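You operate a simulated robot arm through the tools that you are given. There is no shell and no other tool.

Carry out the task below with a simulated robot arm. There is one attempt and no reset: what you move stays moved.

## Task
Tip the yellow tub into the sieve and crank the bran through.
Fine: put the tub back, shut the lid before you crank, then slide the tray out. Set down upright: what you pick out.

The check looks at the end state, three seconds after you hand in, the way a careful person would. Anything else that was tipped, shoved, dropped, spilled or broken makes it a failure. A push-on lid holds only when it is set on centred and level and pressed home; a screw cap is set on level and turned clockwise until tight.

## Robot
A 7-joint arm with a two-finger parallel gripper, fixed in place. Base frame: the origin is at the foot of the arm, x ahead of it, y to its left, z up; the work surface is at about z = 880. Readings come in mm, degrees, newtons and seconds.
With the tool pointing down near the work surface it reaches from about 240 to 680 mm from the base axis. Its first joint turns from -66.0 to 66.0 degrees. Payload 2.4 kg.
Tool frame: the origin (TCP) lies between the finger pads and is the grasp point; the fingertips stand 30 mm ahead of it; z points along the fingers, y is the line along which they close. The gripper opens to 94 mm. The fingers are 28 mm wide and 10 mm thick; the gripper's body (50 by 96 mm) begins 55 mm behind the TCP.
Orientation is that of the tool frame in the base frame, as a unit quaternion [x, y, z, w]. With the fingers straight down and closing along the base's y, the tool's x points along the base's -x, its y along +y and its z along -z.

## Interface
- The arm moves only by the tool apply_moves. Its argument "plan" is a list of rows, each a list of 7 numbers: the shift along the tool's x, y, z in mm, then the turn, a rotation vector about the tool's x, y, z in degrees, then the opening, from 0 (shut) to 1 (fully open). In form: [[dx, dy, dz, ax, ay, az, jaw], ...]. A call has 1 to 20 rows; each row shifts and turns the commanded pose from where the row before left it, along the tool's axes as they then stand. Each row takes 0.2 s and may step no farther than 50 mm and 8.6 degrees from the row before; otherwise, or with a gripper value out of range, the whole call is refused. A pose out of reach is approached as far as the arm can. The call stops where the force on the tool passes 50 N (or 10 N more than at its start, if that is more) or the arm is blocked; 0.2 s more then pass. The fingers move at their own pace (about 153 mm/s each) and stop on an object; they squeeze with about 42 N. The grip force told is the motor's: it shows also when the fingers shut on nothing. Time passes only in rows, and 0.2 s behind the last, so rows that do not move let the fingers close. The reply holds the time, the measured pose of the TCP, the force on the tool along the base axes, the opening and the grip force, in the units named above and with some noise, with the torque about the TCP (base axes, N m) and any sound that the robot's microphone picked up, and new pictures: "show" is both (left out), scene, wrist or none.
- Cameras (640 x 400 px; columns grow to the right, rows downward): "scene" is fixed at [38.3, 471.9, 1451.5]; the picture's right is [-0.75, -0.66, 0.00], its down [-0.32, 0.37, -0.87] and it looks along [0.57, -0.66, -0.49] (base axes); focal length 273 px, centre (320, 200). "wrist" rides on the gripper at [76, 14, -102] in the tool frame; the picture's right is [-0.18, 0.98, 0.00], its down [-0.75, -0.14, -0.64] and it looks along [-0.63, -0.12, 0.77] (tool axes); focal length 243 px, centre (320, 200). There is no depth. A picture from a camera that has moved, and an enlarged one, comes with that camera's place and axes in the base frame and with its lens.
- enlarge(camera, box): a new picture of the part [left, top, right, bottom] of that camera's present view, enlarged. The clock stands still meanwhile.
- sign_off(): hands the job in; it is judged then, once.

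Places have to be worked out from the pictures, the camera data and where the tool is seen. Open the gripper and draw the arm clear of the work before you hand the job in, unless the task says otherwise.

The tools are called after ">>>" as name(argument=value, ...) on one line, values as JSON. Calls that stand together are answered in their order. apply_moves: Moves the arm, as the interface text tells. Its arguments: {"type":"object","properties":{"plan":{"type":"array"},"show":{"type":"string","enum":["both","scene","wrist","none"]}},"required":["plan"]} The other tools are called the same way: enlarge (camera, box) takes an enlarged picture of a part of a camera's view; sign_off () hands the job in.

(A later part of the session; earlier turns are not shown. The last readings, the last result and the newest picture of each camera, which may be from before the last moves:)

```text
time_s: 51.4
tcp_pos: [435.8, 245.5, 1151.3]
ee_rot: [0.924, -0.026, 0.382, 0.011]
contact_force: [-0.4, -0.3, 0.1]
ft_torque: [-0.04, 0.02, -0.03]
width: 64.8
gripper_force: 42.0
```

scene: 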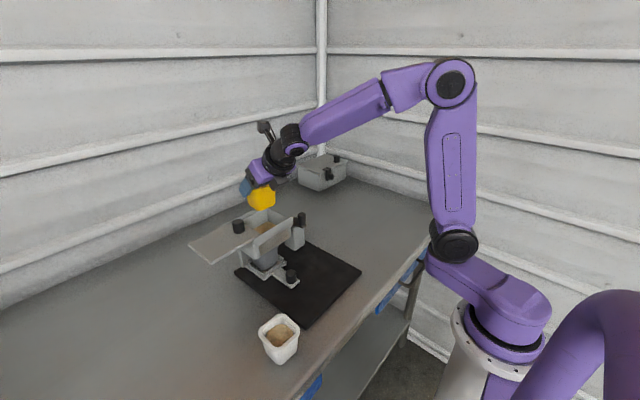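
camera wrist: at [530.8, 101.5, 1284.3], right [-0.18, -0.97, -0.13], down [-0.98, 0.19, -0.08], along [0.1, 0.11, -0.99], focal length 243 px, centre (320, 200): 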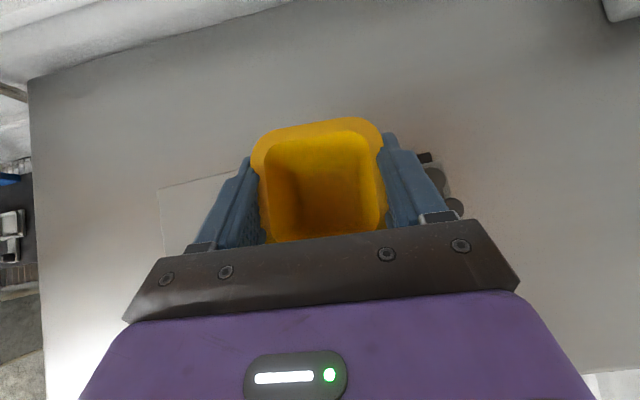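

>>> apply_moves(plan=[[-22, 0.6, 22, 0, 0, 0, 0.5], [-22, 0.6, 22, 0, 0, 0, 0.5], [-22, 0, 22, 0, 0, 0, 0.5], [-22, 0, 22, 0, 0, 0, 0.5], [-22, 0, 22, 0, 0, 0, 0.5], [-14, 0, 14, 0, 0, 0, 0.5], [0, 0, 0, 0, 0, 0, 0.5]], show="both")

>>> enlarge(camera="scene", box=[215, 260, 315, 360])

>>> enlarge(camera="wrist", box=[220, 90, 420, 250])

```text
time_s: 53.0
tcp_pos: [435.9, 244.3, 976.1]
ee_rot: [0.923, -0.025, 0.383, 0.011]
contact_force: [-0.2, -0.1, -0.8]
ft_torque: [0.02, -0.04, 0.01]
width: 64.8
gripper_force: 42.2
camera wrist: at [417.5, 231.6, 1102.8], right [-0.18, -0.97, -0.13], down [-0.98, 0.19, -0.08], along [0.1, 0.11, -0.99], focal length 243 px, centre (320, 200)
```

scene: 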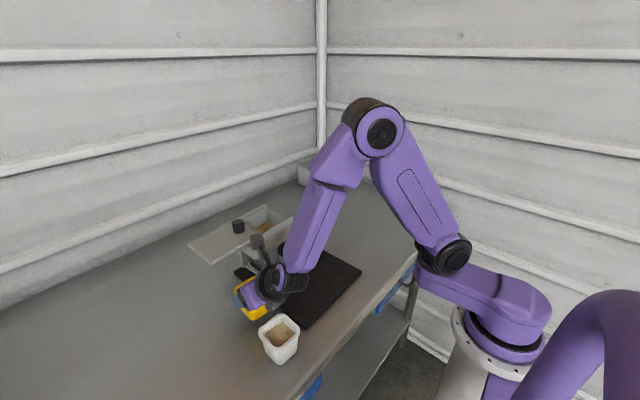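
wrist: 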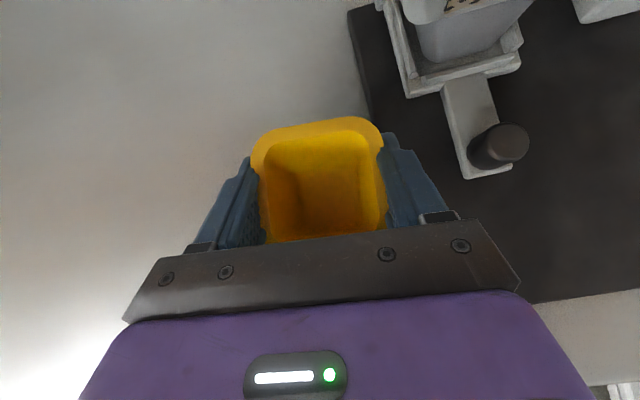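

```text
4.00 times, centred on (265, 310) of scene
camera zoom: at [38.3, 471.9, 1451.5], right [-0.75, -0.66, 0.0], down [-0.32, 0.37, -0.87], along [0.57, -0.66, -0.49], focal length 1093 px, centre (540, -240)
```

zoom: 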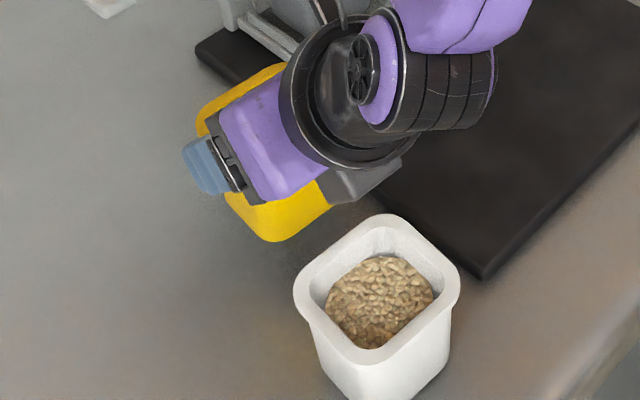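

```text
2.50 times, centred on (320, 170) of wrist
camera zoom: at [417.5, 231.6, 1102.8], right [-0.18, -0.97, -0.13], down [-0.98, 0.19, -0.08], along [0.1, 0.11, -0.99], focal length 606 px, centre (320, 275)
```

zoom: 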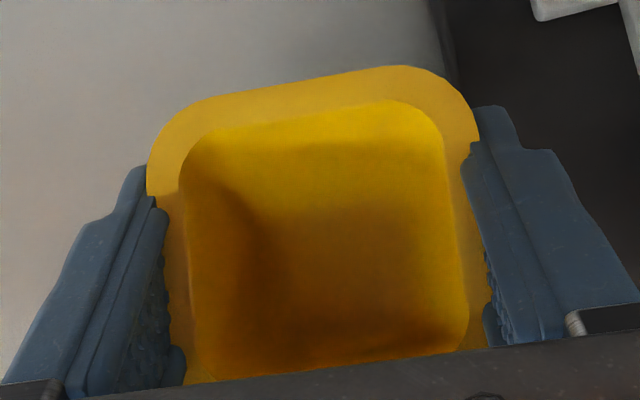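

Tub is directly above its original spot. I lower gently until it touches the table.

>>> apply_moves(plan=[[-10.6, 0, 10.6, 0, 0, 0, 0.5], [-7, 0, 7, 0, 0, 0, 0.5], [-4.2, 0, 4.2, 0, 0, 0, 0.5], [-2.1, 0, 2.1, 0, 0, 0, 0.5], [-1, 0, 1, 0, 0, 0, 0.5], [0, 0, 0, 0, 0, 0, 0.5]], show="wrist")

>>> enlarge(camera="scene", box=[215, 270, 315, 370])

```text
time_s: 54.4
tcp_pos: [436.7, 244.4, 940.4]
ee_rot: [0.923, -0.024, 0.383, 0.009]
contact_force: [-0.3, -0.5, 1.6]
ft_torque: [-0.11, -0.02, -0.03]
width: 64.7
gripper_force: 42.4
camera wrist: at [418.2, 231.4, 1067.6], right [-0.18, -0.97, -0.13], down [-0.98, 0.19, -0.08], along [0.1, 0.11, -0.99], focal length 243 px, centre (320, 200)
```

wrist: 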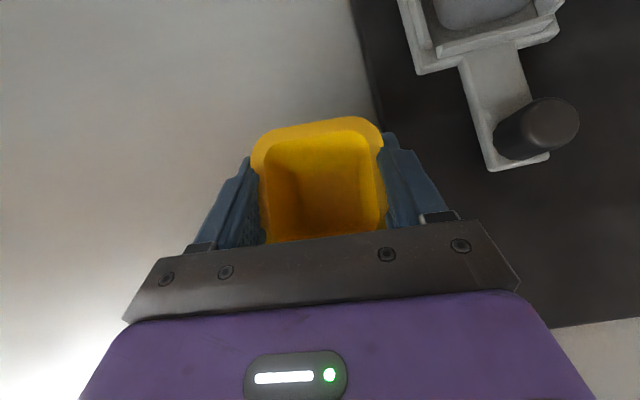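

```text
4.00 times, centred on (265, 320) of scene
camera zoom: at [38.3, 471.9, 1451.5], right [-0.75, -0.66, 0.0], down [-0.32, 0.37, -0.87], along [0.57, -0.66, -0.49], focal length 1093 px, centre (540, -280)
```

zoom: 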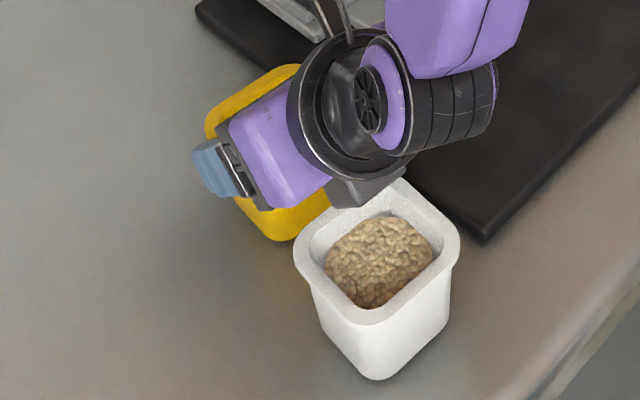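

A slight upward force (1.6 N) shows it is just touching. I lower another 1–1.5 mm to seat it.

>>> apply_moves(plan=[[-0.7, 0, 0.7, 0, 0, 0, 0.5], [0, 0, 0, 0, 0, 0, 0.5]], show="none")

```text
time_s: 55.0
tcp_pos: [437.1, 244.7, 941.0]
ee_rot: [0.923, -0.025, 0.384, 0.01]
contact_force: [-1.9, -0.5, 15.3]
ft_torque: [-0.36, -0.27, -0.01]
width: 64.9
gripper_force: 41.7
```

Firmly seated (15 N). I relieve the pressure slightly, then open the fingers slowly.

>>> apply_moves(plan=[[0.5, 0, -0.5, 0, 0, 0, 0.5], [0, 0, 0, 0, 0, 0, 0.72], [0, 0, 0, 0, 0, 0, 0.8], [0, 0, 0, 0, 0, 0, 0.9], [0, 0, 0, 0, 0, 0, 1], [0, 0, 0, 0, 0, 0, 1]], show="both")

>>> enlarge(camera="scene", box=[215, 270, 315, 370])

```text
time_s: 56.4
tcp_pos: [437.3, 243.8, 939.0]
ee_rot: [0.923, -0.024, 0.383, 0.01]
contact_force: [0.2, 0.0, -0.5]
ft_torque: [0.0, -0.01, 0.0]
width: 93.9
gripper_force: 0.1
camera wrist: at [417.9, 231.3, 1066.9], right [-0.18, -0.97, -0.13], down [-0.98, 0.19, -0.08], along [0.1, 0.11, -0.99], focal length 243 px, centre (320, 200)
```

scene: 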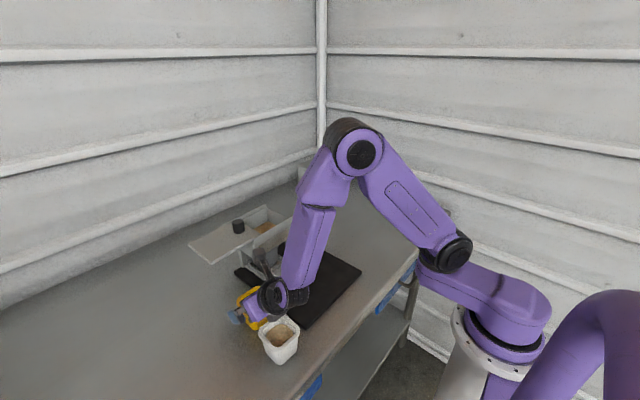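
wrist: 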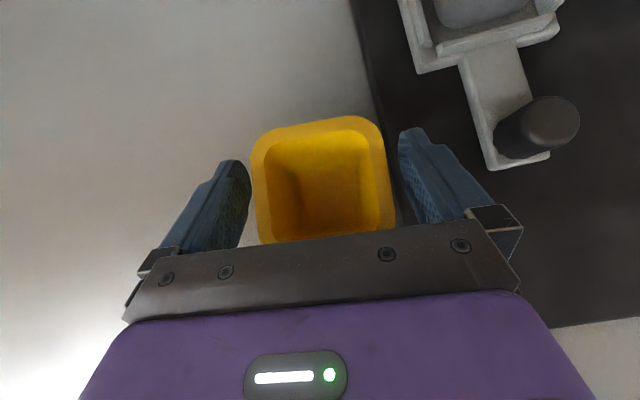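

```text
4.00 times, centred on (265, 320) of scene
camera zoom: at [38.3, 471.9, 1451.5], right [-0.75, -0.66, 0.0], down [-0.32, 0.37, -0.87], along [0.57, -0.66, -0.49], focal length 1093 px, centre (540, -280)
```

zoom: 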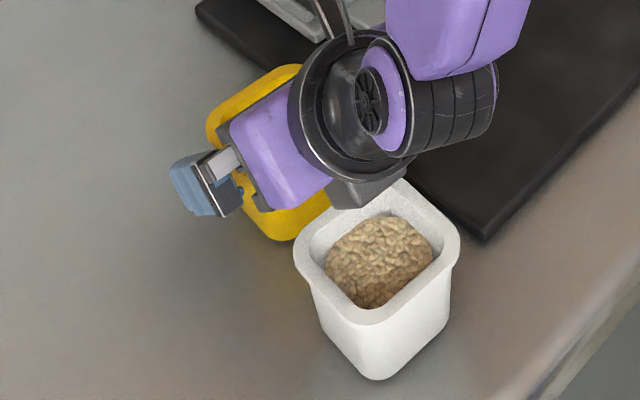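

The tub stands upright in its place. I back straight out along the tool axis.

>>> apply_moves(plan=[[0, 0, -12, 0, 0, 0, 1], [0, 0, -20, 0, 0, 0, 1], [0, 0, -30, 0, 0, 0, 1], [0, 0, -40, 0, 0, 0, 1], [20, 0, -35, 0, 0, 0, 1], [30, 0, -30, 0, 0, 0, 1], [30, 0, -30, 0, 0, 0, 1], [30, 0, -30, 0, 0, 0, 1], [0, 0, 0, 0, 0, 0, 1]], show="both")

>>> enlarge(camera="scene", box=[225, 290, 305, 370])

```text
time_s: 58.4
tcp_pos: [353.2, 248.8, 1178.3]
ee_rot: [0.923, -0.024, 0.383, 0.01]
contact_force: [0.5, 0.4, 0.4]
ft_torque: [0.02, 0.01, 0.05]
width: 94.2
gripper_force: 0.0
camera wrist: at [334.9, 235.3, 1305.1], right [-0.18, -0.97, -0.13], down [-0.98, 0.19, -0.08], along [0.1, 0.11, -0.99], focal length 243 px, centre (320, 200)
```

scene: 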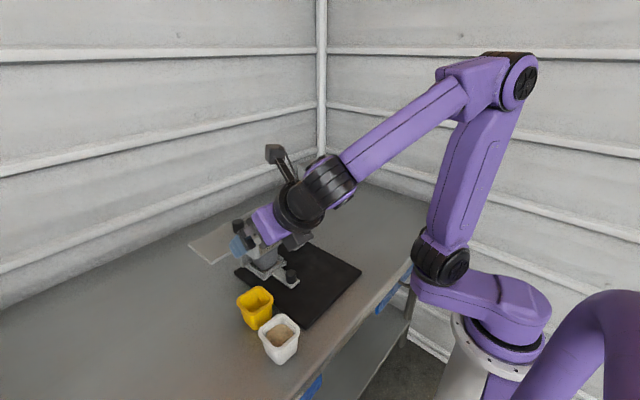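
wrist: 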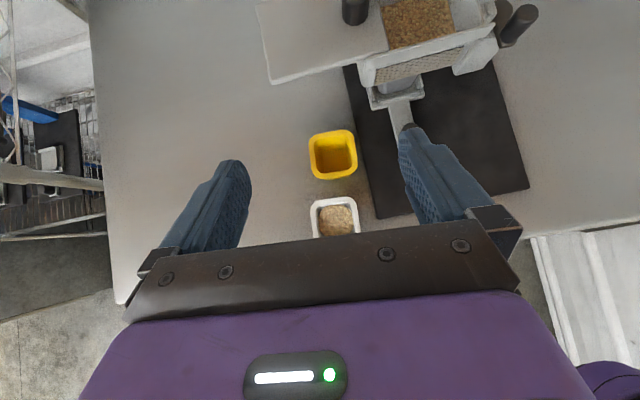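

```text
5.00 times, centred on (265, 330) of scene
camera zoom: at [38.3, 471.9, 1451.5], right [-0.75, -0.66, 0.0], down [-0.32, 0.37, -0.87], along [0.57, -0.66, -0.49], focal length 1366 px, centre (595, -450)
```

zoom: 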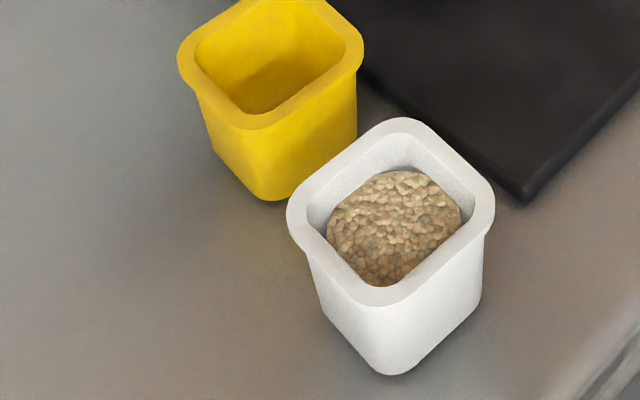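

The yellow tub is back on its mark, upright and empty. Now I pitch the tool back to vertical and roll 90° so the fingers close along x (good for both lid knob and crank).

>>> apply_moves(plan=[[0, 0, 0, 0, -7.5, 0, 1], [0, 0, 0, 0, -7.5, 0, 1], [0, 0, 0, 0, -7.5, 0, 1], [0, 0, 0, 0, -7.5, 0, 1], [0, 0, 0, 0, -7.5, 0, 1], [0, 0, 0, 0, -7.5, 0, 1], [0, 0, 0, 0, 0, 8.5, 1], [0, 0, 0, 0, 0, 8.5, 1], [0, 0, 0, 0, 0, 8.5, 1], [0, 0, 0, 0, 0, 8.5, 1], [0, 0, 0, 0, 0, 8.5, 1], [0, 0, 0, 0, 0, 8.5, 1], [0, 0, 0, 0, 0, 8.5, 1], [0, 0, 0, 0, 0, 8.5, 1], [0, 0, 0, 0, 0, 8.5, 1], [0, 0, 0, 0, 0, 8.5, 1], [0, 0, 0, 0, 0, 2, 1], [0, 0, 0, 0, 0, 0, 1]], show="both")

```text
time_s: 62.2
tcp_pos: [353.5, 248.3, 1177.7]
ee_rot: [-0.706, 0.708, 0.0, 0.0]
contact_force: [0.0, -0.3, -0.6]
ft_torque: [-0.02, -0.01, 0.0]
width: 93.9
gripper_force: 0.0
camera wrist: at [340.2, 172.6, 1281.2], right [-0.98, 0.19, 0.0], down [0.14, 0.75, 0.64], along [0.12, 0.63, -0.77], focal length 243 px, centre (320, 200)
```

scene: 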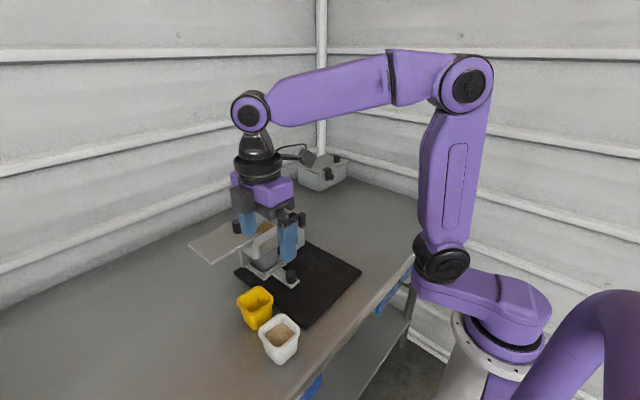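
wrist: 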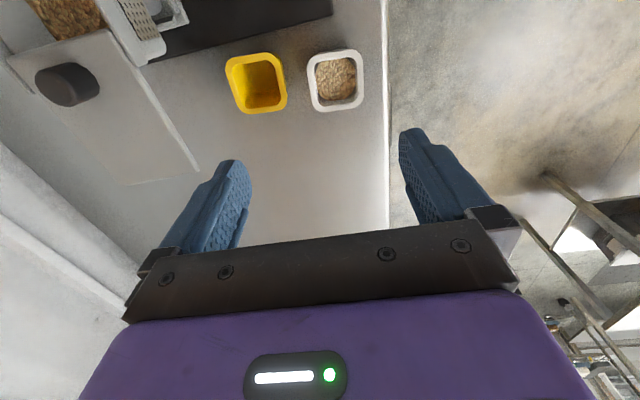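

Tool is vertical with fingers closing along x. I move above the lid knob at (551.5, 188) with the jaw half open.

>>> apply_moves(plan=[[12, -39.6, 5, 0, 0, 0, 0.8], [12, -39.6, 5, 0, 0, 0, 0.6], [12, -39.6, 8, 0, 0, 0, 0.55], [12, -39.6, 8, 0, 0, 0, 0.55], [12.3, -39.6, 8, 0, 0, 0, 0.55], [0, 0, 0, 0, 0, 0, 0.55]], show="both")

>>> enlarge(camera="scene", box=[190, 160, 330, 270])

```text
time_s: 63.6
tcp_pos: [552.6, 189.8, 1144.1]
ee_rot: [-0.706, 0.708, 0.0, -0.001]
contact_force: [0.2, -0.3, 0.8]
ft_torque: [0.02, 0.0, 0.0]
width: 51.5
gripper_force: 0.1
camera wrist: at [539.0, 111.9, 1247.4], right [-0.98, 0.19, 0.0], down [0.14, 0.75, 0.64], along [0.12, 0.63, -0.77], focal length 243 px, centre (320, 200)
```

scene: 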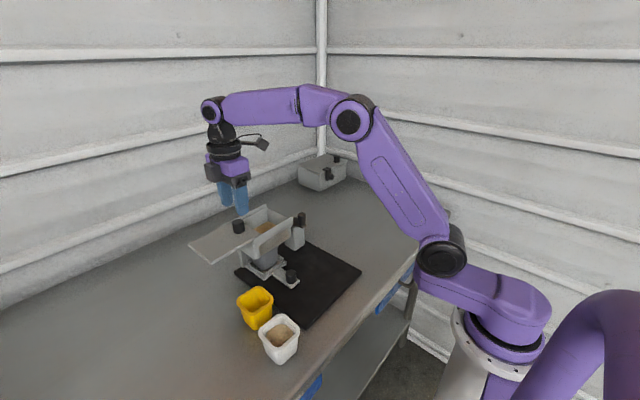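
wrist: 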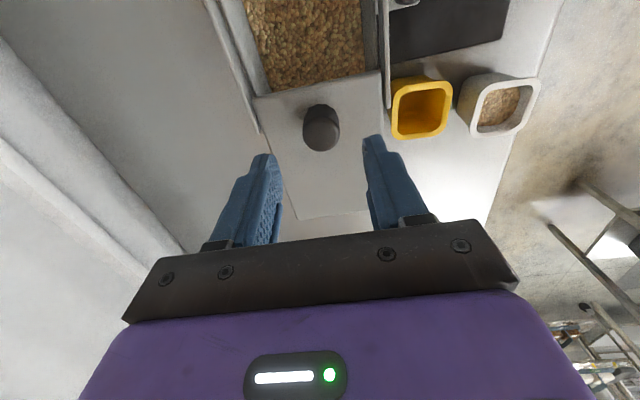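

```text
3.64 times, centred on (260, 215) of scene
camera zoom: at [38.4, 471.9, 1451.5], right [-0.75, -0.66, 0.0], down [-0.32, 0.37, -0.87], along [0.57, -0.66, -0.49], focal length 994 px, centre (538, 146)
```

zoom: 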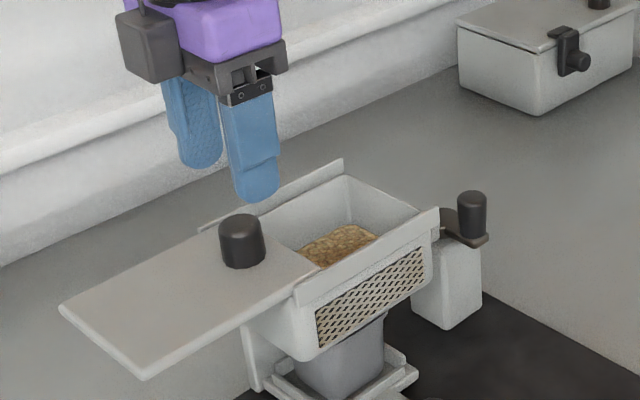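

The knob is centred between the fingers to within ~2 mm. I lower to TCP z≈1092 and grip it.

>>> apply_moves(plan=[[2, 0.5, 20, 0, 0, 0, 0.55], [0, 0, 20, 0, 0, 0, 0.55], [0, 0, 11, 0, 0, 0, 0.55], [0, 0, 0, 0, 0, 0, 0.35], [0, 0, 0, 0, 0, 0, 0.15], [0, 0, 0, 0, 0, 0, 0.15]], show="wrist")

```text
time_s: 65.0
tcp_pos: [550.9, 186.6, 1093.7]
ee_rot: [-0.707, 0.708, 0.0, 0.0]
contact_force: [5.1, 0.4, -1.2]
ft_torque: [0.18, -0.22, 0.21]
width: 27.0
gripper_force: 42.4
camera wrist: at [538.0, 110.2, 1196.6], right [-0.98, 0.19, 0.0], down [0.14, 0.75, 0.64], along [0.12, 0.63, -0.77], focal length 243 px, centre (320, 200)
```

wrist: 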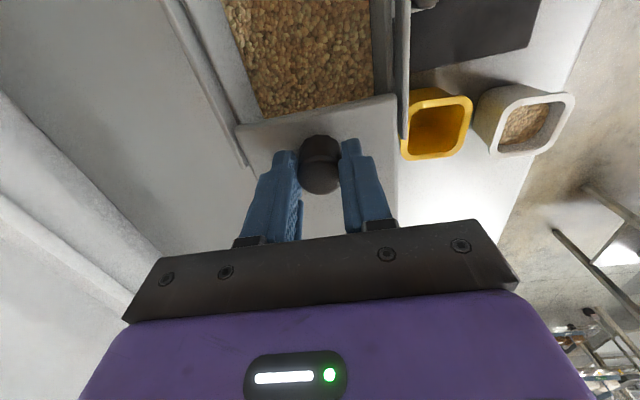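

Gripped. I nudge +x slightly to relieve the side load, then slide the lid closed towards -y in short stages while watching the forces.

>>> apply_moves(plan=[[0, -0.8, 0, 0, 0, 0, 0.15], [4, 0, 0, 0, 0, 0, 0.15], [8, 0, 0, 0, 0, 0, 0.15], [8, 0, 0, 0, 0, 0, 0.15], [0, 0, 0, 0, 0, 0, 0.15]], show="none")

>>> enlarge(camera="scene", box=[200, 180, 320, 270])

>>> enlarge(camera="scene", box=[280, 205, 320, 230])

```text
time_s: 66.2
tcp_pos: [552.5, 166.3, 1092.8]
ee_rot: [-0.706, 0.708, 0.0, 0.0]
contact_force: [0.4, 0.5, 5.2]
ft_torque: [0.08, 0.14, 0.24]
width: 27.1
gripper_force: 41.7
```

```text
4.44 times, centred on (260, 225) of scene
camera zoom: at [38.2, 471.9, 1451.5], right [-0.75, -0.66, 0.0], down [-0.32, 0.37, -0.87], along [0.57, -0.66, -0.49], focal length 1214 px, centre (587, 89)
```

zoom: 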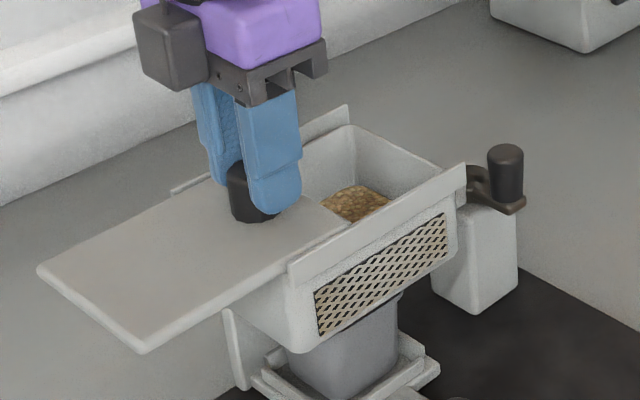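

```text
16.00 times, centred on (300, 218) of scene
camera zoom: at [38.2, 471.9, 1451.5], right [-0.75, -0.66, 0.0], down [-0.32, 0.37, -0.87], along [0.57, -0.66, -0.49], focal length 4372 px, centre (640, -80)
```

zoom: 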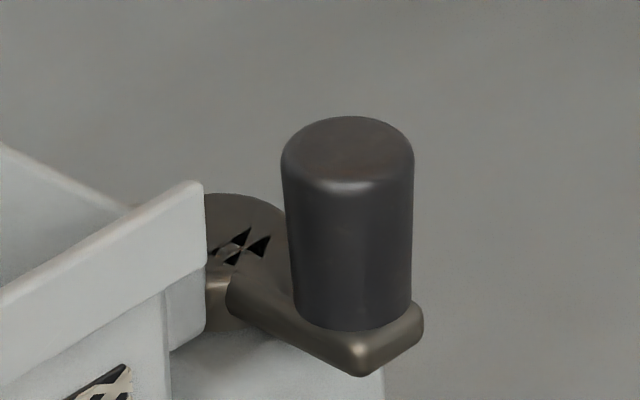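

Sliding smoothly. I continue closing.

>>> apply_moves(plan=[[8, 0, -0.3, 0, 0, 0, 0.15], [8, 0, -0.3, 0, 0, 0, 0.15], [8, 0, 0, 0, 0, 0, 0.15], [8, 0, 0, 0, 0, 0, 0.15], [8, 0, 0, 0, 0, 0, 0.15], [8, 0, 0, 0, 0, 0, 0.15], [8, 0, 0, 0, 0, 0, 0.15], [0, 0, 0, 0, 0, 0, 0.15]], show="none")

>>> enlarge(camera="scene", box=[220, 180, 320, 260])

>>> enlarge(camera="scene", box=[280, 205, 320, 230])

```text
time_s: 68.0
tcp_pos: [554.3, 110.2, 1093.1]
ee_rot: [-0.707, 0.708, -0.002, 0.001]
contact_force: [16.3, 1.1, -0.4]
ft_torque: [-0.12, -0.16, 0.16]
width: 26.7
gripper_force: 42.1
```

```text
5.00 times, centred on (270, 220) of scene
camera zoom: at [38.9, 471.9, 1451.5], right [-0.75, -0.66, 0.0], down [-0.32, 0.37, -0.87], along [0.57, -0.66, -0.49], focal length 1366 px, centre (570, 100)
```

zoom: 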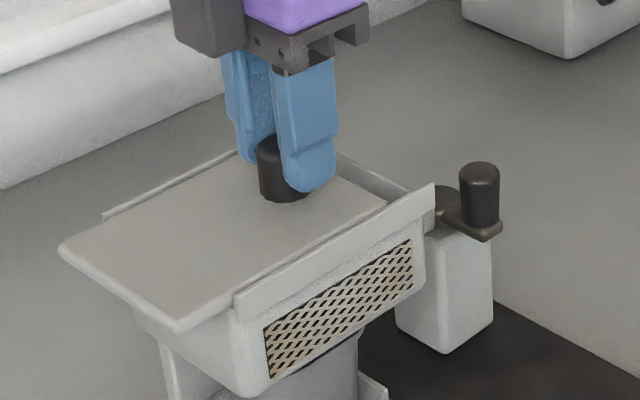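

```text
16.00 times, centred on (300, 218) of scene
camera zoom: at [38.9, 471.9, 1451.5], right [-0.75, -0.66, 0.0], down [-0.32, 0.37, -0.87], along [0.57, -0.66, -0.49], focal length 4372 px, centre (640, -80)
```

zoom: 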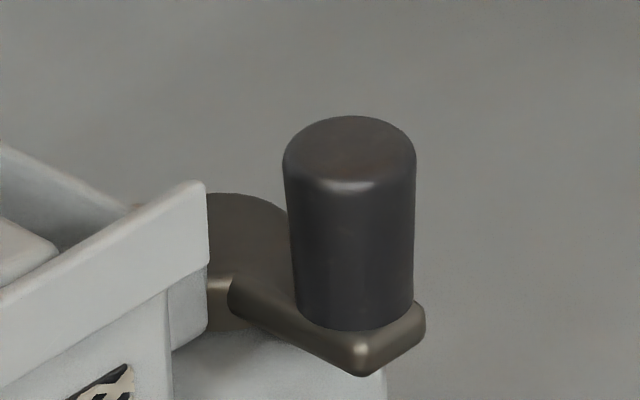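

A side force of 16 N has built up because the rails run slightly oblique (x grows as y falls). I shift +x by 2 mm to relieve it before closing the last ~27 mm.

>>> apply_moves(plan=[[0, -1, 0, 0, 0, 0, 0.15], [0, -1, 0, 0, 0, 0, 0.15], [0, 0, 0, 0, 0, 0, 0.15]], show="none")

>>> enlarge(camera="scene", box=[225, 290, 305, 370])

>>> enlarge(camera="scene", box=[235, 240, 305, 295])

```text
time_s: 68.8
tcp_pos: [553.0, 111.7, 1093.8]
ee_rot: [-0.706, 0.708, 0.001, 0.0]
contact_force: [5.4, -0.8, 0.9]
ft_torque: [0.21, -0.2, -0.02]
width: 27.1
gripper_force: 42.2
```

```text
5.00 times, centred on (265, 330) of scene
camera zoom: at [38.5, 471.9, 1451.5], right [-0.75, -0.66, 0.0], down [-0.32, 0.37, -0.87], along [0.57, -0.66, -0.49], focal length 1366 px, centre (595, -450)
```

zoom: 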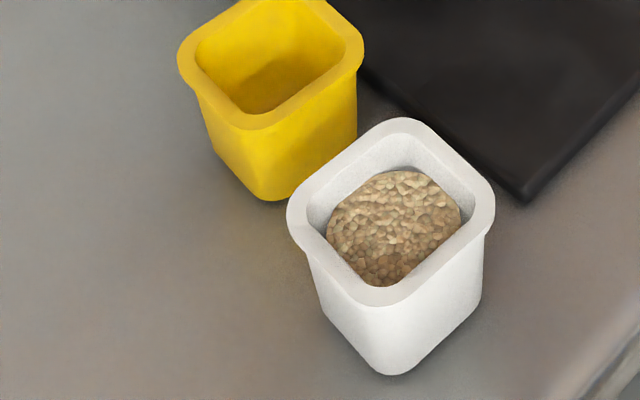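

```text
7.27 times, centred on (270, 268) of scene
camera zoom: at [38.5, 471.9, 1451.5], right [-0.75, -0.66, 0.0], down [-0.32, 0.37, -0.87], along [0.57, -0.66, -0.49], focal length 1987 px, centre (684, -291)
```

zoom: 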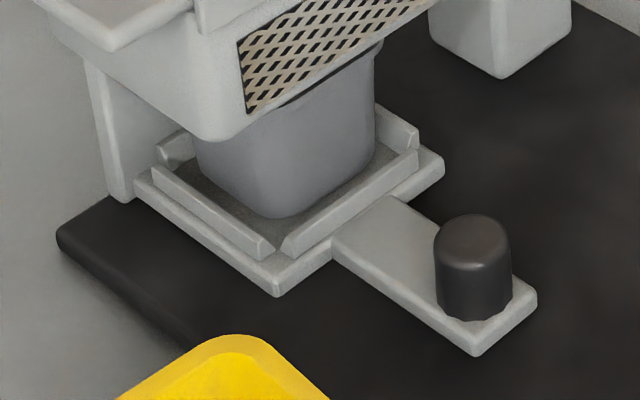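

>>> apply_moves(plan=[[8, -0.5, 0, 0, 0, 0, 0.15], [8, -0.5, 0, 0, 0, 0, 0.15], [5, -0.2, 0, 0, 0, 0, 0.15], [0, 0, 0, 0, 0, 0, 0.15]], show="none")

>>> enlarge(camera="scene", box=[235, 220, 275, 245])

>>> enlarge(camera="scene", box=[280, 205, 320, 230])

```text
time_s: 69.8
tcp_pos: [554.2, 89.1, 1093.9]
ee_rot: [0.707, -0.707, -0.001, 0.002]
contact_force: [-10.3, 0.4, -0.6]
ft_torque: [0.39, 0.13, 0.33]
width: 26.8
gripper_force: 41.7
```

```text
16.00 times, centred on (255, 232) of scene
camera zoom: at [38.0, 471.9, 1451.5], right [-0.75, -0.66, 0.0], down [-0.32, 0.37, -0.87], along [0.57, -0.66, -0.49], focal length 4372 px, centre (1360, -320)
```

zoom: 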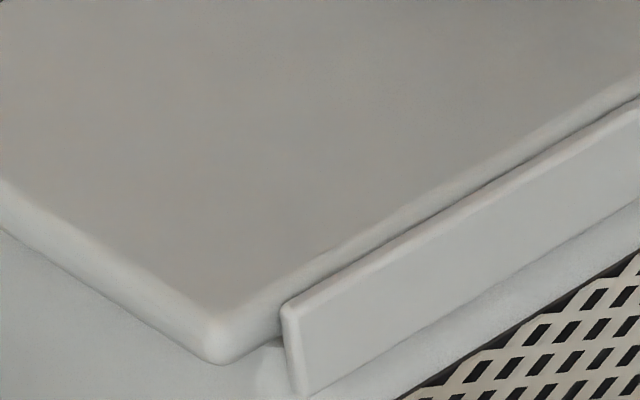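

```text
16.00 times, centred on (300, 218) of scene
camera zoom: at [38.0, 471.9, 1451.5], right [-0.75, -0.66, 0.0], down [-0.32, 0.37, -0.87], along [0.57, -0.66, -0.49], focal length 4372 px, centre (640, -80)
```

zoom: 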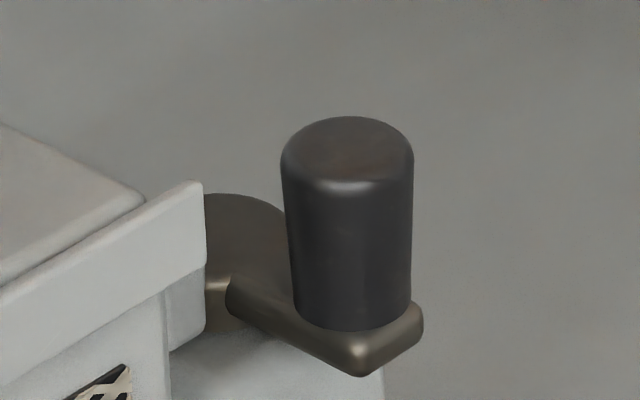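

Slightly overshot in x (-10 N). I ease back 1.3 mm and close the last millimetres in 2 mm steps, watching the y force.

>>> apply_moves(plan=[[0, 1.3, 0, 0, 0, 0, 0.15], [2, 0, 0, 0, 0, 0, 0.15], [2, 0, 0, 0, 0, 0, 0.15], [0, 0, 0, 0, 0, 0, 0.15]], show="none")

>>> enlarge(camera="scene", box=[235, 220, 275, 245])

```text
time_s: 70.8
tcp_pos: [553.2, 84.5, 1093.6]
ee_rot: [-0.706, 0.708, 0.0, 0.0]
contact_force: [-0.9, -1.1, -1.1]
ft_torque: [0.05, -0.08, 0.16]
width: 26.7
gripper_force: 42.0
```

```text
16.00 times, centred on (255, 232) of scene
camera zoom: at [38.4, 471.9, 1451.5], right [-0.75, -0.66, 0.0], down [-0.32, 0.37, -0.87], along [0.57, -0.66, -0.49], focal length 4372 px, centre (1360, -320)
```

zoom: 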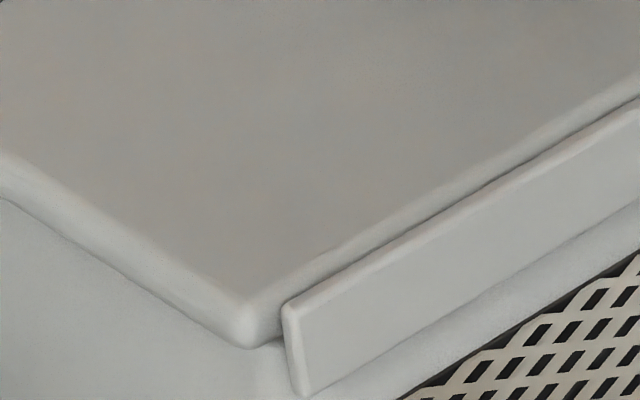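

About 4 mm remain. I continue in small steps.

>>> apply_moves(plan=[[2, 0, 0, 0, 0, 0, 0.15], [1, 0, 0, 0, 0, 0, 0.15], [0, 0, 0, 0, 0, 0, 0.15]], show="none")

>>> enlarge(camera="scene", box=[235, 220, 275, 245])

>>> enlarge(camera="scene", box=[280, 205, 320, 230])

```text
time_s: 71.6
tcp_pos: [553.1, 82.5, 1093.1]
ee_rot: [-0.706, 0.708, 0.0, 0.0]
contact_force: [-2.2, -0.5, 0.0]
ft_torque: [-0.33, -0.03, 0.1]
width: 26.8
gripper_force: 42.9
```

```text
16.00 times, centred on (255, 232) of scene
camera zoom: at [38.4, 471.9, 1451.5], right [-0.75, -0.66, 0.0], down [-0.32, 0.37, -0.87], along [0.57, -0.66, -0.49], focal length 4372 px, centre (1360, -320)
```

zoom: 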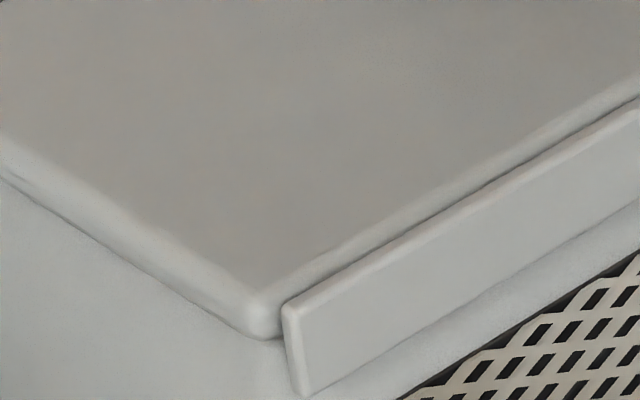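

```text
16.00 times, centred on (300, 218) of scene
camera zoom: at [38.4, 471.9, 1451.5], right [-0.75, -0.66, 0.0], down [-0.32, 0.37, -0.87], along [0.57, -0.66, -0.49], focal length 4372 px, centre (640, -80)
```

zoom: 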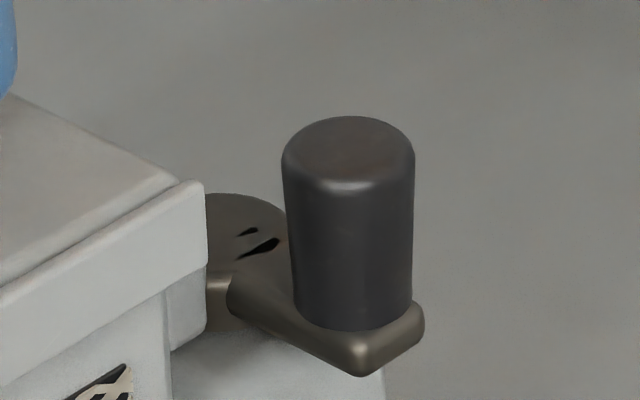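

>>> apply_moves(plan=[[1, 0, 0, 0, 0, 0, 0.15], [1, 0, 0, 0, 0, 0, 0.15], [0, 0, 0, 0, 0, 0, 0.15]], show="none")

>>> enlarge(camera="scene", box=[235, 220, 275, 245])

>>> enlarge(camera="scene", box=[280, 205, 320, 230])

```text
time_s: 72.4
tcp_pos: [552.7, 82.0, 1094.3]
ee_rot: [0.707, -0.707, -0.001, 0.0]
contact_force: [-1.7, 5.8, -0.7]
ft_torque: [-0.63, 0.01, 0.02]
width: 27.0
gripper_force: 42.0
```

```text
16.00 times, centred on (255, 232) of scene
camera zoom: at [38.4, 472.1, 1451.4], right [-0.75, -0.66, 0.0], down [-0.32, 0.37, -0.87], along [0.57, -0.66, -0.49], focal length 4372 px, centre (1360, -320)
```

zoom: 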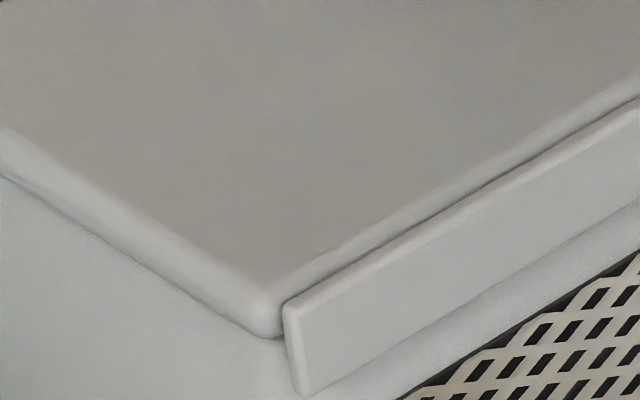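

```text
16.00 times, centred on (300, 218) of scene
camera zoom: at [38.4, 472.1, 1451.4], right [-0.75, -0.66, 0.0], down [-0.32, 0.37, -0.87], along [0.57, -0.66, -0.49], focal length 4372 px, centre (640, -80)
```

zoom: 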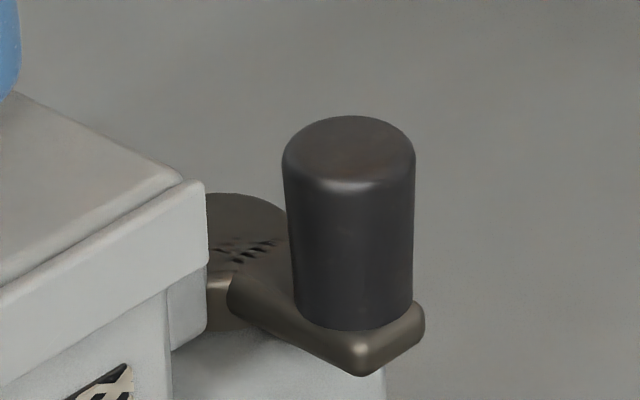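

The lid is against its closed stop (5.8 N). I push 2 mm more so the machine also returns towards its original y position.

>>> apply_moves(plan=[[1, 0, 0, 0, 0, 0, 0.15], [1, 0, 0, 0, 0, 0, 0.15], [0, 0, 0, 0, 0, 0, 0.15]], show="none")

>>> enlarge(camera="scene", box=[235, 220, 275, 245])

>>> enlarge(camera="scene", box=[280, 205, 320, 230])

>>> enlarge(camera="scene", box=[235, 240, 305, 295])

>>> enlarge(camera="scene", box=[225, 290, 305, 370])

```text
time_s: 73.2
tcp_pos: [554.8, 76.3, 1093.7]
ee_rot: [-0.705, 0.709, -0.001, 0.001]
contact_force: [10.6, 4.2, -0.6]
ft_torque: [0.03, 0.11, -0.35]
width: 27.0
gripper_force: 42.1
```

```text
16.00 times, centred on (255, 232) of scene
camera zoom: at [38.8, 472.0, 1451.4], right [-0.75, -0.66, 0.0], down [-0.32, 0.37, -0.87], along [0.57, -0.66, -0.49], focal length 4372 px, centre (1360, -320)
```

zoom: 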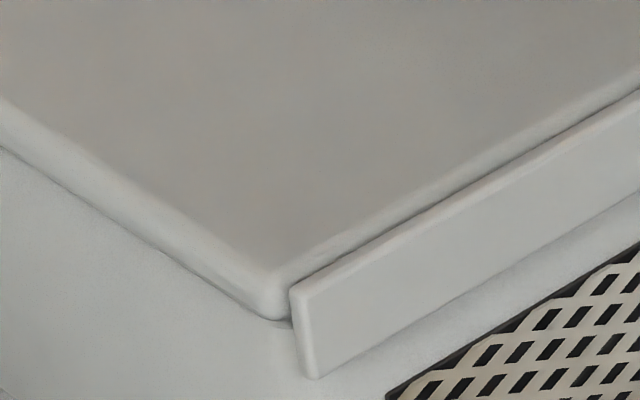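

```text
16.00 times, centred on (300, 218) of scene
camera zoom: at [38.8, 472.0, 1451.4], right [-0.75, -0.66, 0.0], down [-0.32, 0.37, -0.87], along [0.57, -0.66, -0.49], focal length 4372 px, centre (640, -80)
```

zoom: 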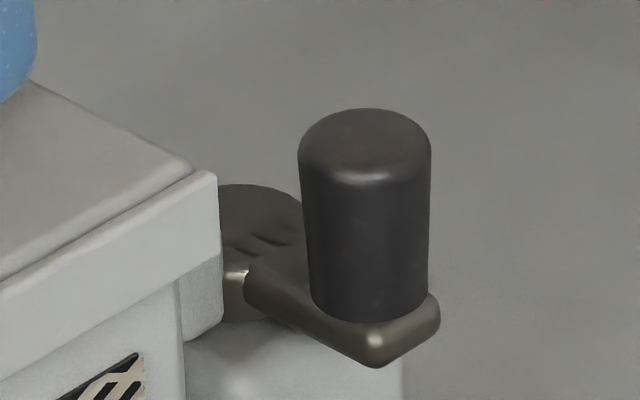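

```text
7.27 times, centred on (270, 268) of scene
camera zoom: at [38.8, 472.0, 1451.4], right [-0.75, -0.66, 0.0], down [-0.32, 0.37, -0.87], along [0.57, -0.66, -0.49], focal length 1987 px, centre (684, -291)
```

zoom: 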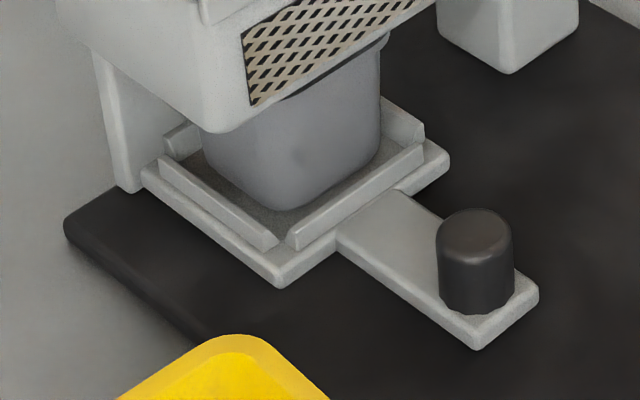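

```text
5.00 times, centred on (265, 330) of scene
camera zoom: at [38.8, 472.0, 1451.4], right [-0.75, -0.66, 0.0], down [-0.32, 0.37, -0.87], along [0.57, -0.66, -0.49], focal length 1366 px, centre (595, -450)
```

zoom: 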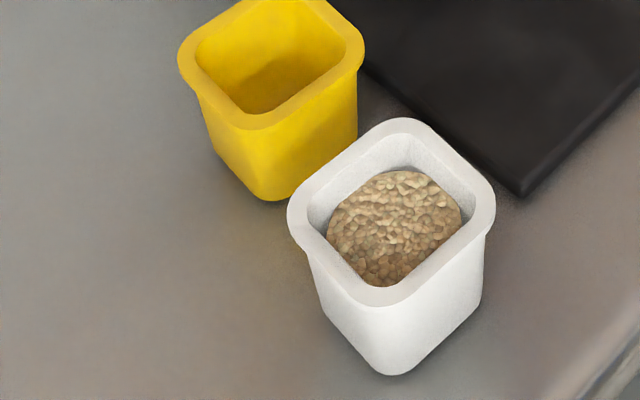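

The lid is fully shut (flush with the rail as at the start), but pushing also turned the machine slightly clockwise; the later tray pull will counter that. I relieve the side load, release the knob, and rise.

>>> apply_moves(plan=[[-0.7, -1.3, 0, 0, 0, 0, 0.15], [0, 0, 0, 0, 0, 0, 0.15], [0, 0, 0, 0, 0, 0, 0.4], [0, 0, 0, 0, 0, 0, 0.55], [0, 0, 0, 0, 0, 0, 0.55], [0, 0, -25, 0, 0, 0, 0.6], [0, 0, -40, 0, 0, 0, 0.8], [0, 0, 0, 0, 0, 0, 1]], show="both")

>>> enlarge(camera="scene", box=[220, 190, 320, 260])

>>> enlarge(camera="wrist", box=[160, 0, 480, 200])

```text
time_s: 75.0
tcp_pos: [555.0, 78.8, 1159.9]
ee_rot: [-0.706, 0.708, 0.0, 0.0]
contact_force: [-0.1, 0.0, -0.4]
ft_torque: [0.0, 0.01, 0.01]
width: 93.7
gripper_force: 0.1
camera wrist: at [541.3, 3.0, 1262.7], right [-0.98, 0.19, 0.0], down [0.14, 0.75, 0.64], along [0.12, 0.63, -0.77], focal length 243 px, centre (320, 200)
```

scene: 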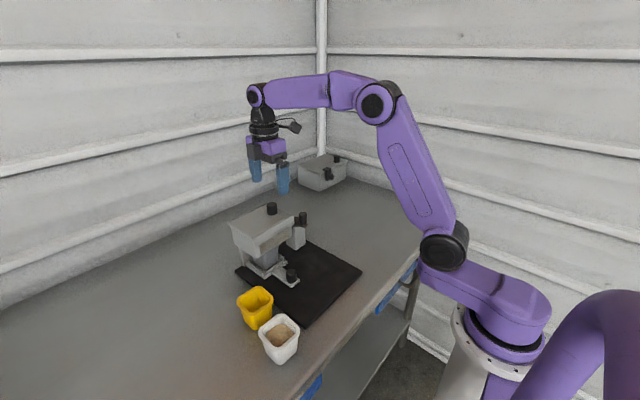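
wrist: 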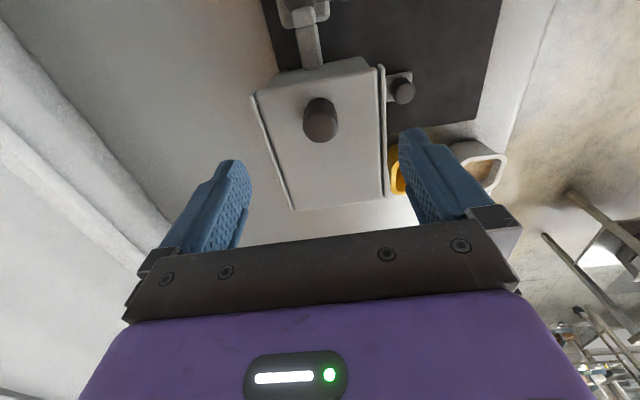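

```text
5.71 times, centred on (270, 225) of scene
camera zoom: at [38.3, 471.9, 1451.5], right [-0.75, -0.66, 0.0], down [-0.32, 0.37, -0.87], along [0.57, -0.66, -0.49], focal length 1561 px, centre (606, 57)
```

zoom: 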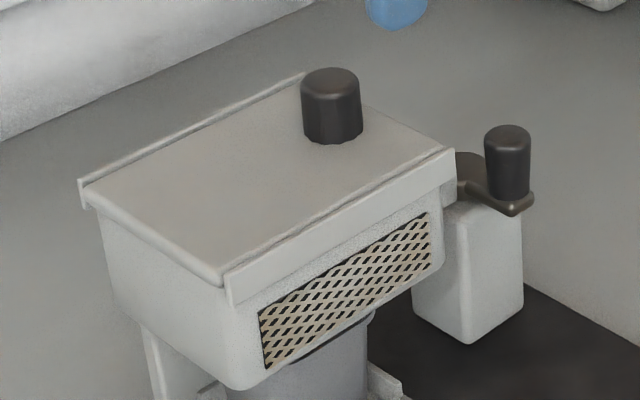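

```text
2.00 times, centred on (320, 100) of wrist
camera zoom: at [541.3, 3.0, 1262.7], right [-0.98, 0.19, 0.0], down [0.14, 0.75, 0.64], along [0.12, 0.63, -0.77], focal length 485 px, centre (320, 400)
```

zoom: 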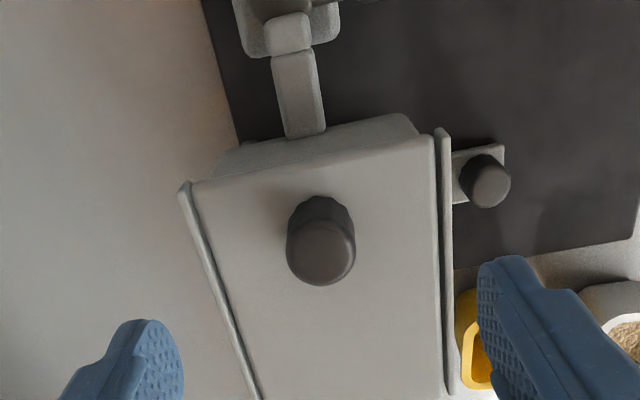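

The lid is shut. I move over the crank to inspect it from above.

>>> apply_moves(plan=[[40, 5, 0, 0, 0, 0, 1], [40, 5, 0, 0, 0, 0, 1], [4, 0, 5, 0, 0, 0, 1], [0, 0, 0, 0, 0, 0, 1]], show="both")

>>> enlarge(camera="wrist", box=[230, 20, 430, 190])

```text
time_s: 76.0
tcp_pos: [545.5, -6.2, 1153.5]
ee_rot: [-0.706, 0.708, 0.0, 0.0]
contact_force: [0.1, -0.4, 0.1]
ft_torque: [-0.02, -0.01, -0.02]
width: 93.9
gripper_force: 0.1
camera wrist: at [530.9, -81.8, 1256.7], right [-0.98, 0.19, 0.0], down [0.14, 0.75, 0.64], along [0.12, 0.63, -0.77], focal length 243 px, centre (320, 200)
```

scene: 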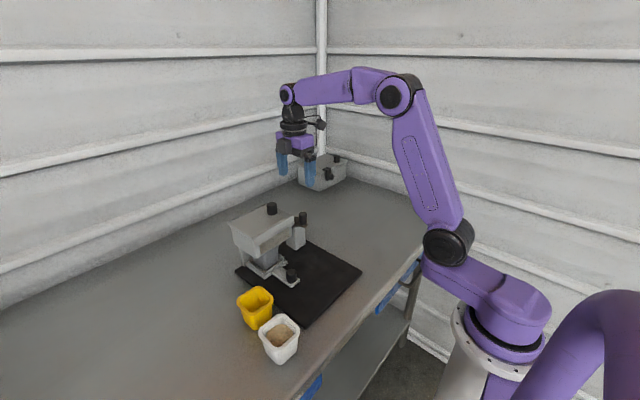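
wrist: 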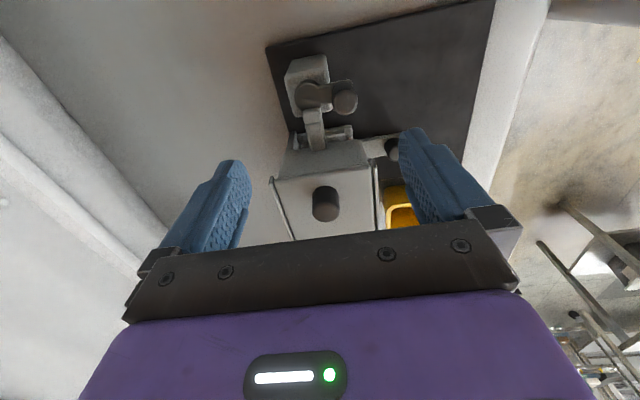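

```text
2.35 times, centred on (330, 105) of wrist
camera zoom: at [530.9, -81.8, 1256.7], right [-0.98, 0.19, 0.0], down [0.14, 0.75, 0.64], along [0.12, 0.63, -0.77], focal length 571 px, centre (296, 424)
```

zoom: 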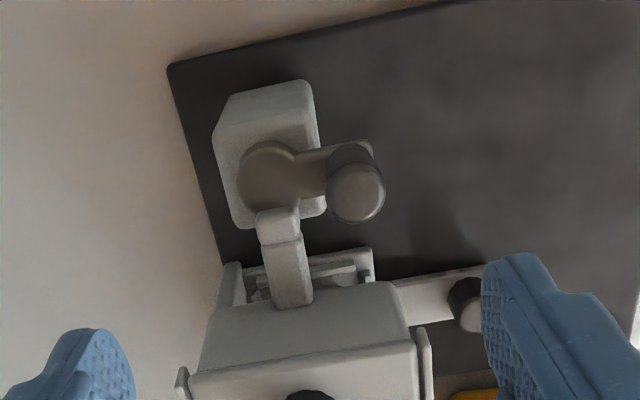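

>>> enlarge(camera="wrist", box=[275, 45, 375, 125])

```text
5.00 times, centred on (325, 85) of wrist
camera zoom: at [530.9, -81.8, 1256.7], right [-0.98, 0.19, 0.0], down [0.14, 0.75, 0.64], along [0.12, 0.63, -0.77], focal length 1213 px, centre (295, 775)
```

zoom: 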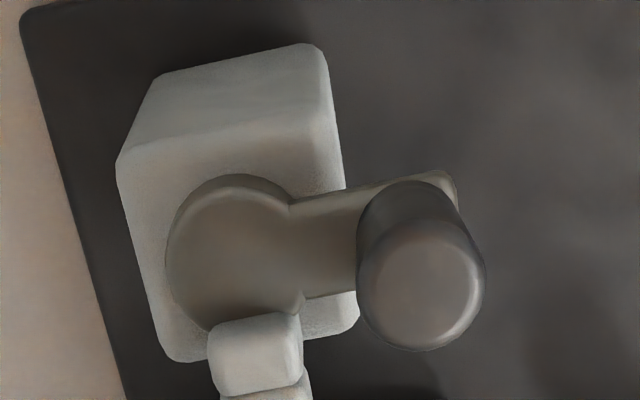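

The crank hub is at about (556, -4), with a vertical handle at about (520, -2), i.e. ~36 mm radius about a vertical axis. Rather than clamp it, I'll push the handle round with closed fingers to keep side loads low. I first close the jaw and lower just behind it on the -y side.

>>> apply_moves(plan=[[15, 10, 0, 0, 0, 0, 0.5], [17, 11, 0, 0, 0, 0, 0.1], [0, 0, 40, 0, 0, 0, 0], [0, 0, 40, 0, 0, 0, 0], [0, 0, 13, 0, 0, 0, 0], [0, 0, 0, 0, 0, 0, 0]], show="both")

>>> enlarge(camera="scene", box=[260, 180, 340, 250])

>>> enlarge(camera="wrist", box=[220, 60, 420, 260])

```text
time_s: 77.4
tcp_pos: [523.8, -37.1, 1059.2]
ee_rot: [-0.707, 0.708, 0.0, 0.0]
contact_force: [0.0, 0.4, 0.1]
ft_torque: [0.01, -0.01, 0.02]
width: 0.0
gripper_force: 33.8
camera wrist: at [509.7, -113.0, 1163.4], right [-0.98, 0.19, 0.0], down [0.14, 0.75, 0.64], along [0.12, 0.63, -0.77], focal length 243 px, centre (320, 200)
```

scene: 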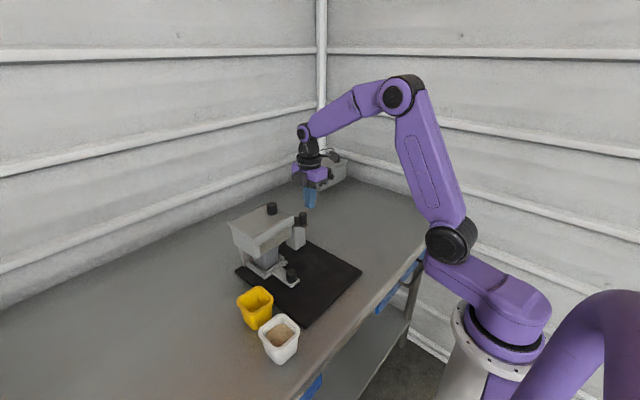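
wrist: 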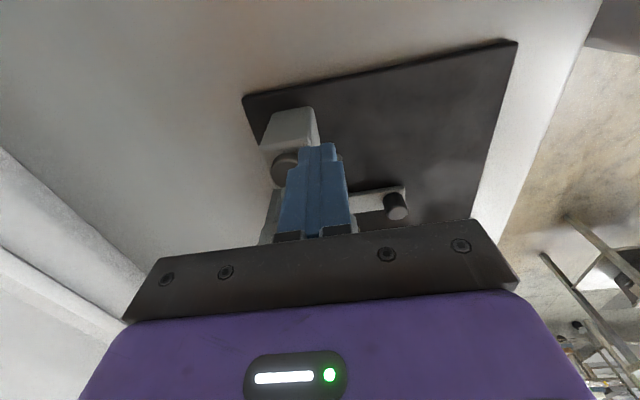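

```text
5.71 times, centred on (300, 215) of scene
camera zoom: at [38.3, 471.9, 1451.5], right [-0.75, -0.66, 0.0], down [-0.32, 0.37, -0.87], along [0.57, -0.66, -0.49], focal length 1561 px, centre (434, 114)
```

zoom: 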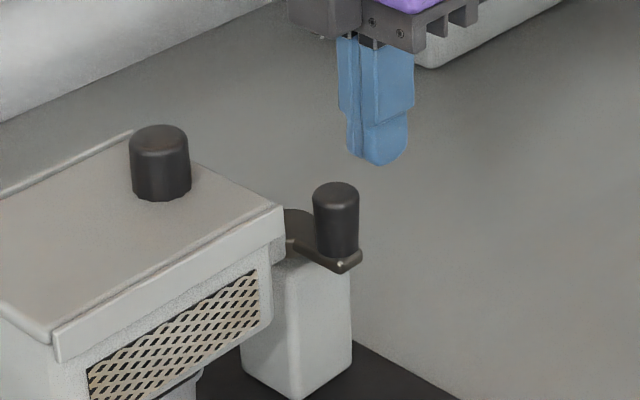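

```text
2.00 times, centred on (320, 160) of wrist
camera zoom: at [509.7, -113.0, 1163.4], right [-0.98, 0.19, 0.0], down [0.14, 0.75, 0.64], along [0.12, 0.63, -0.77], focal length 485 px, centre (320, 280)
```

zoom: 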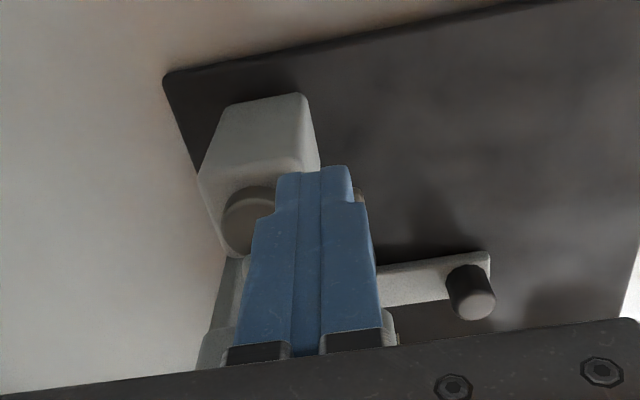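

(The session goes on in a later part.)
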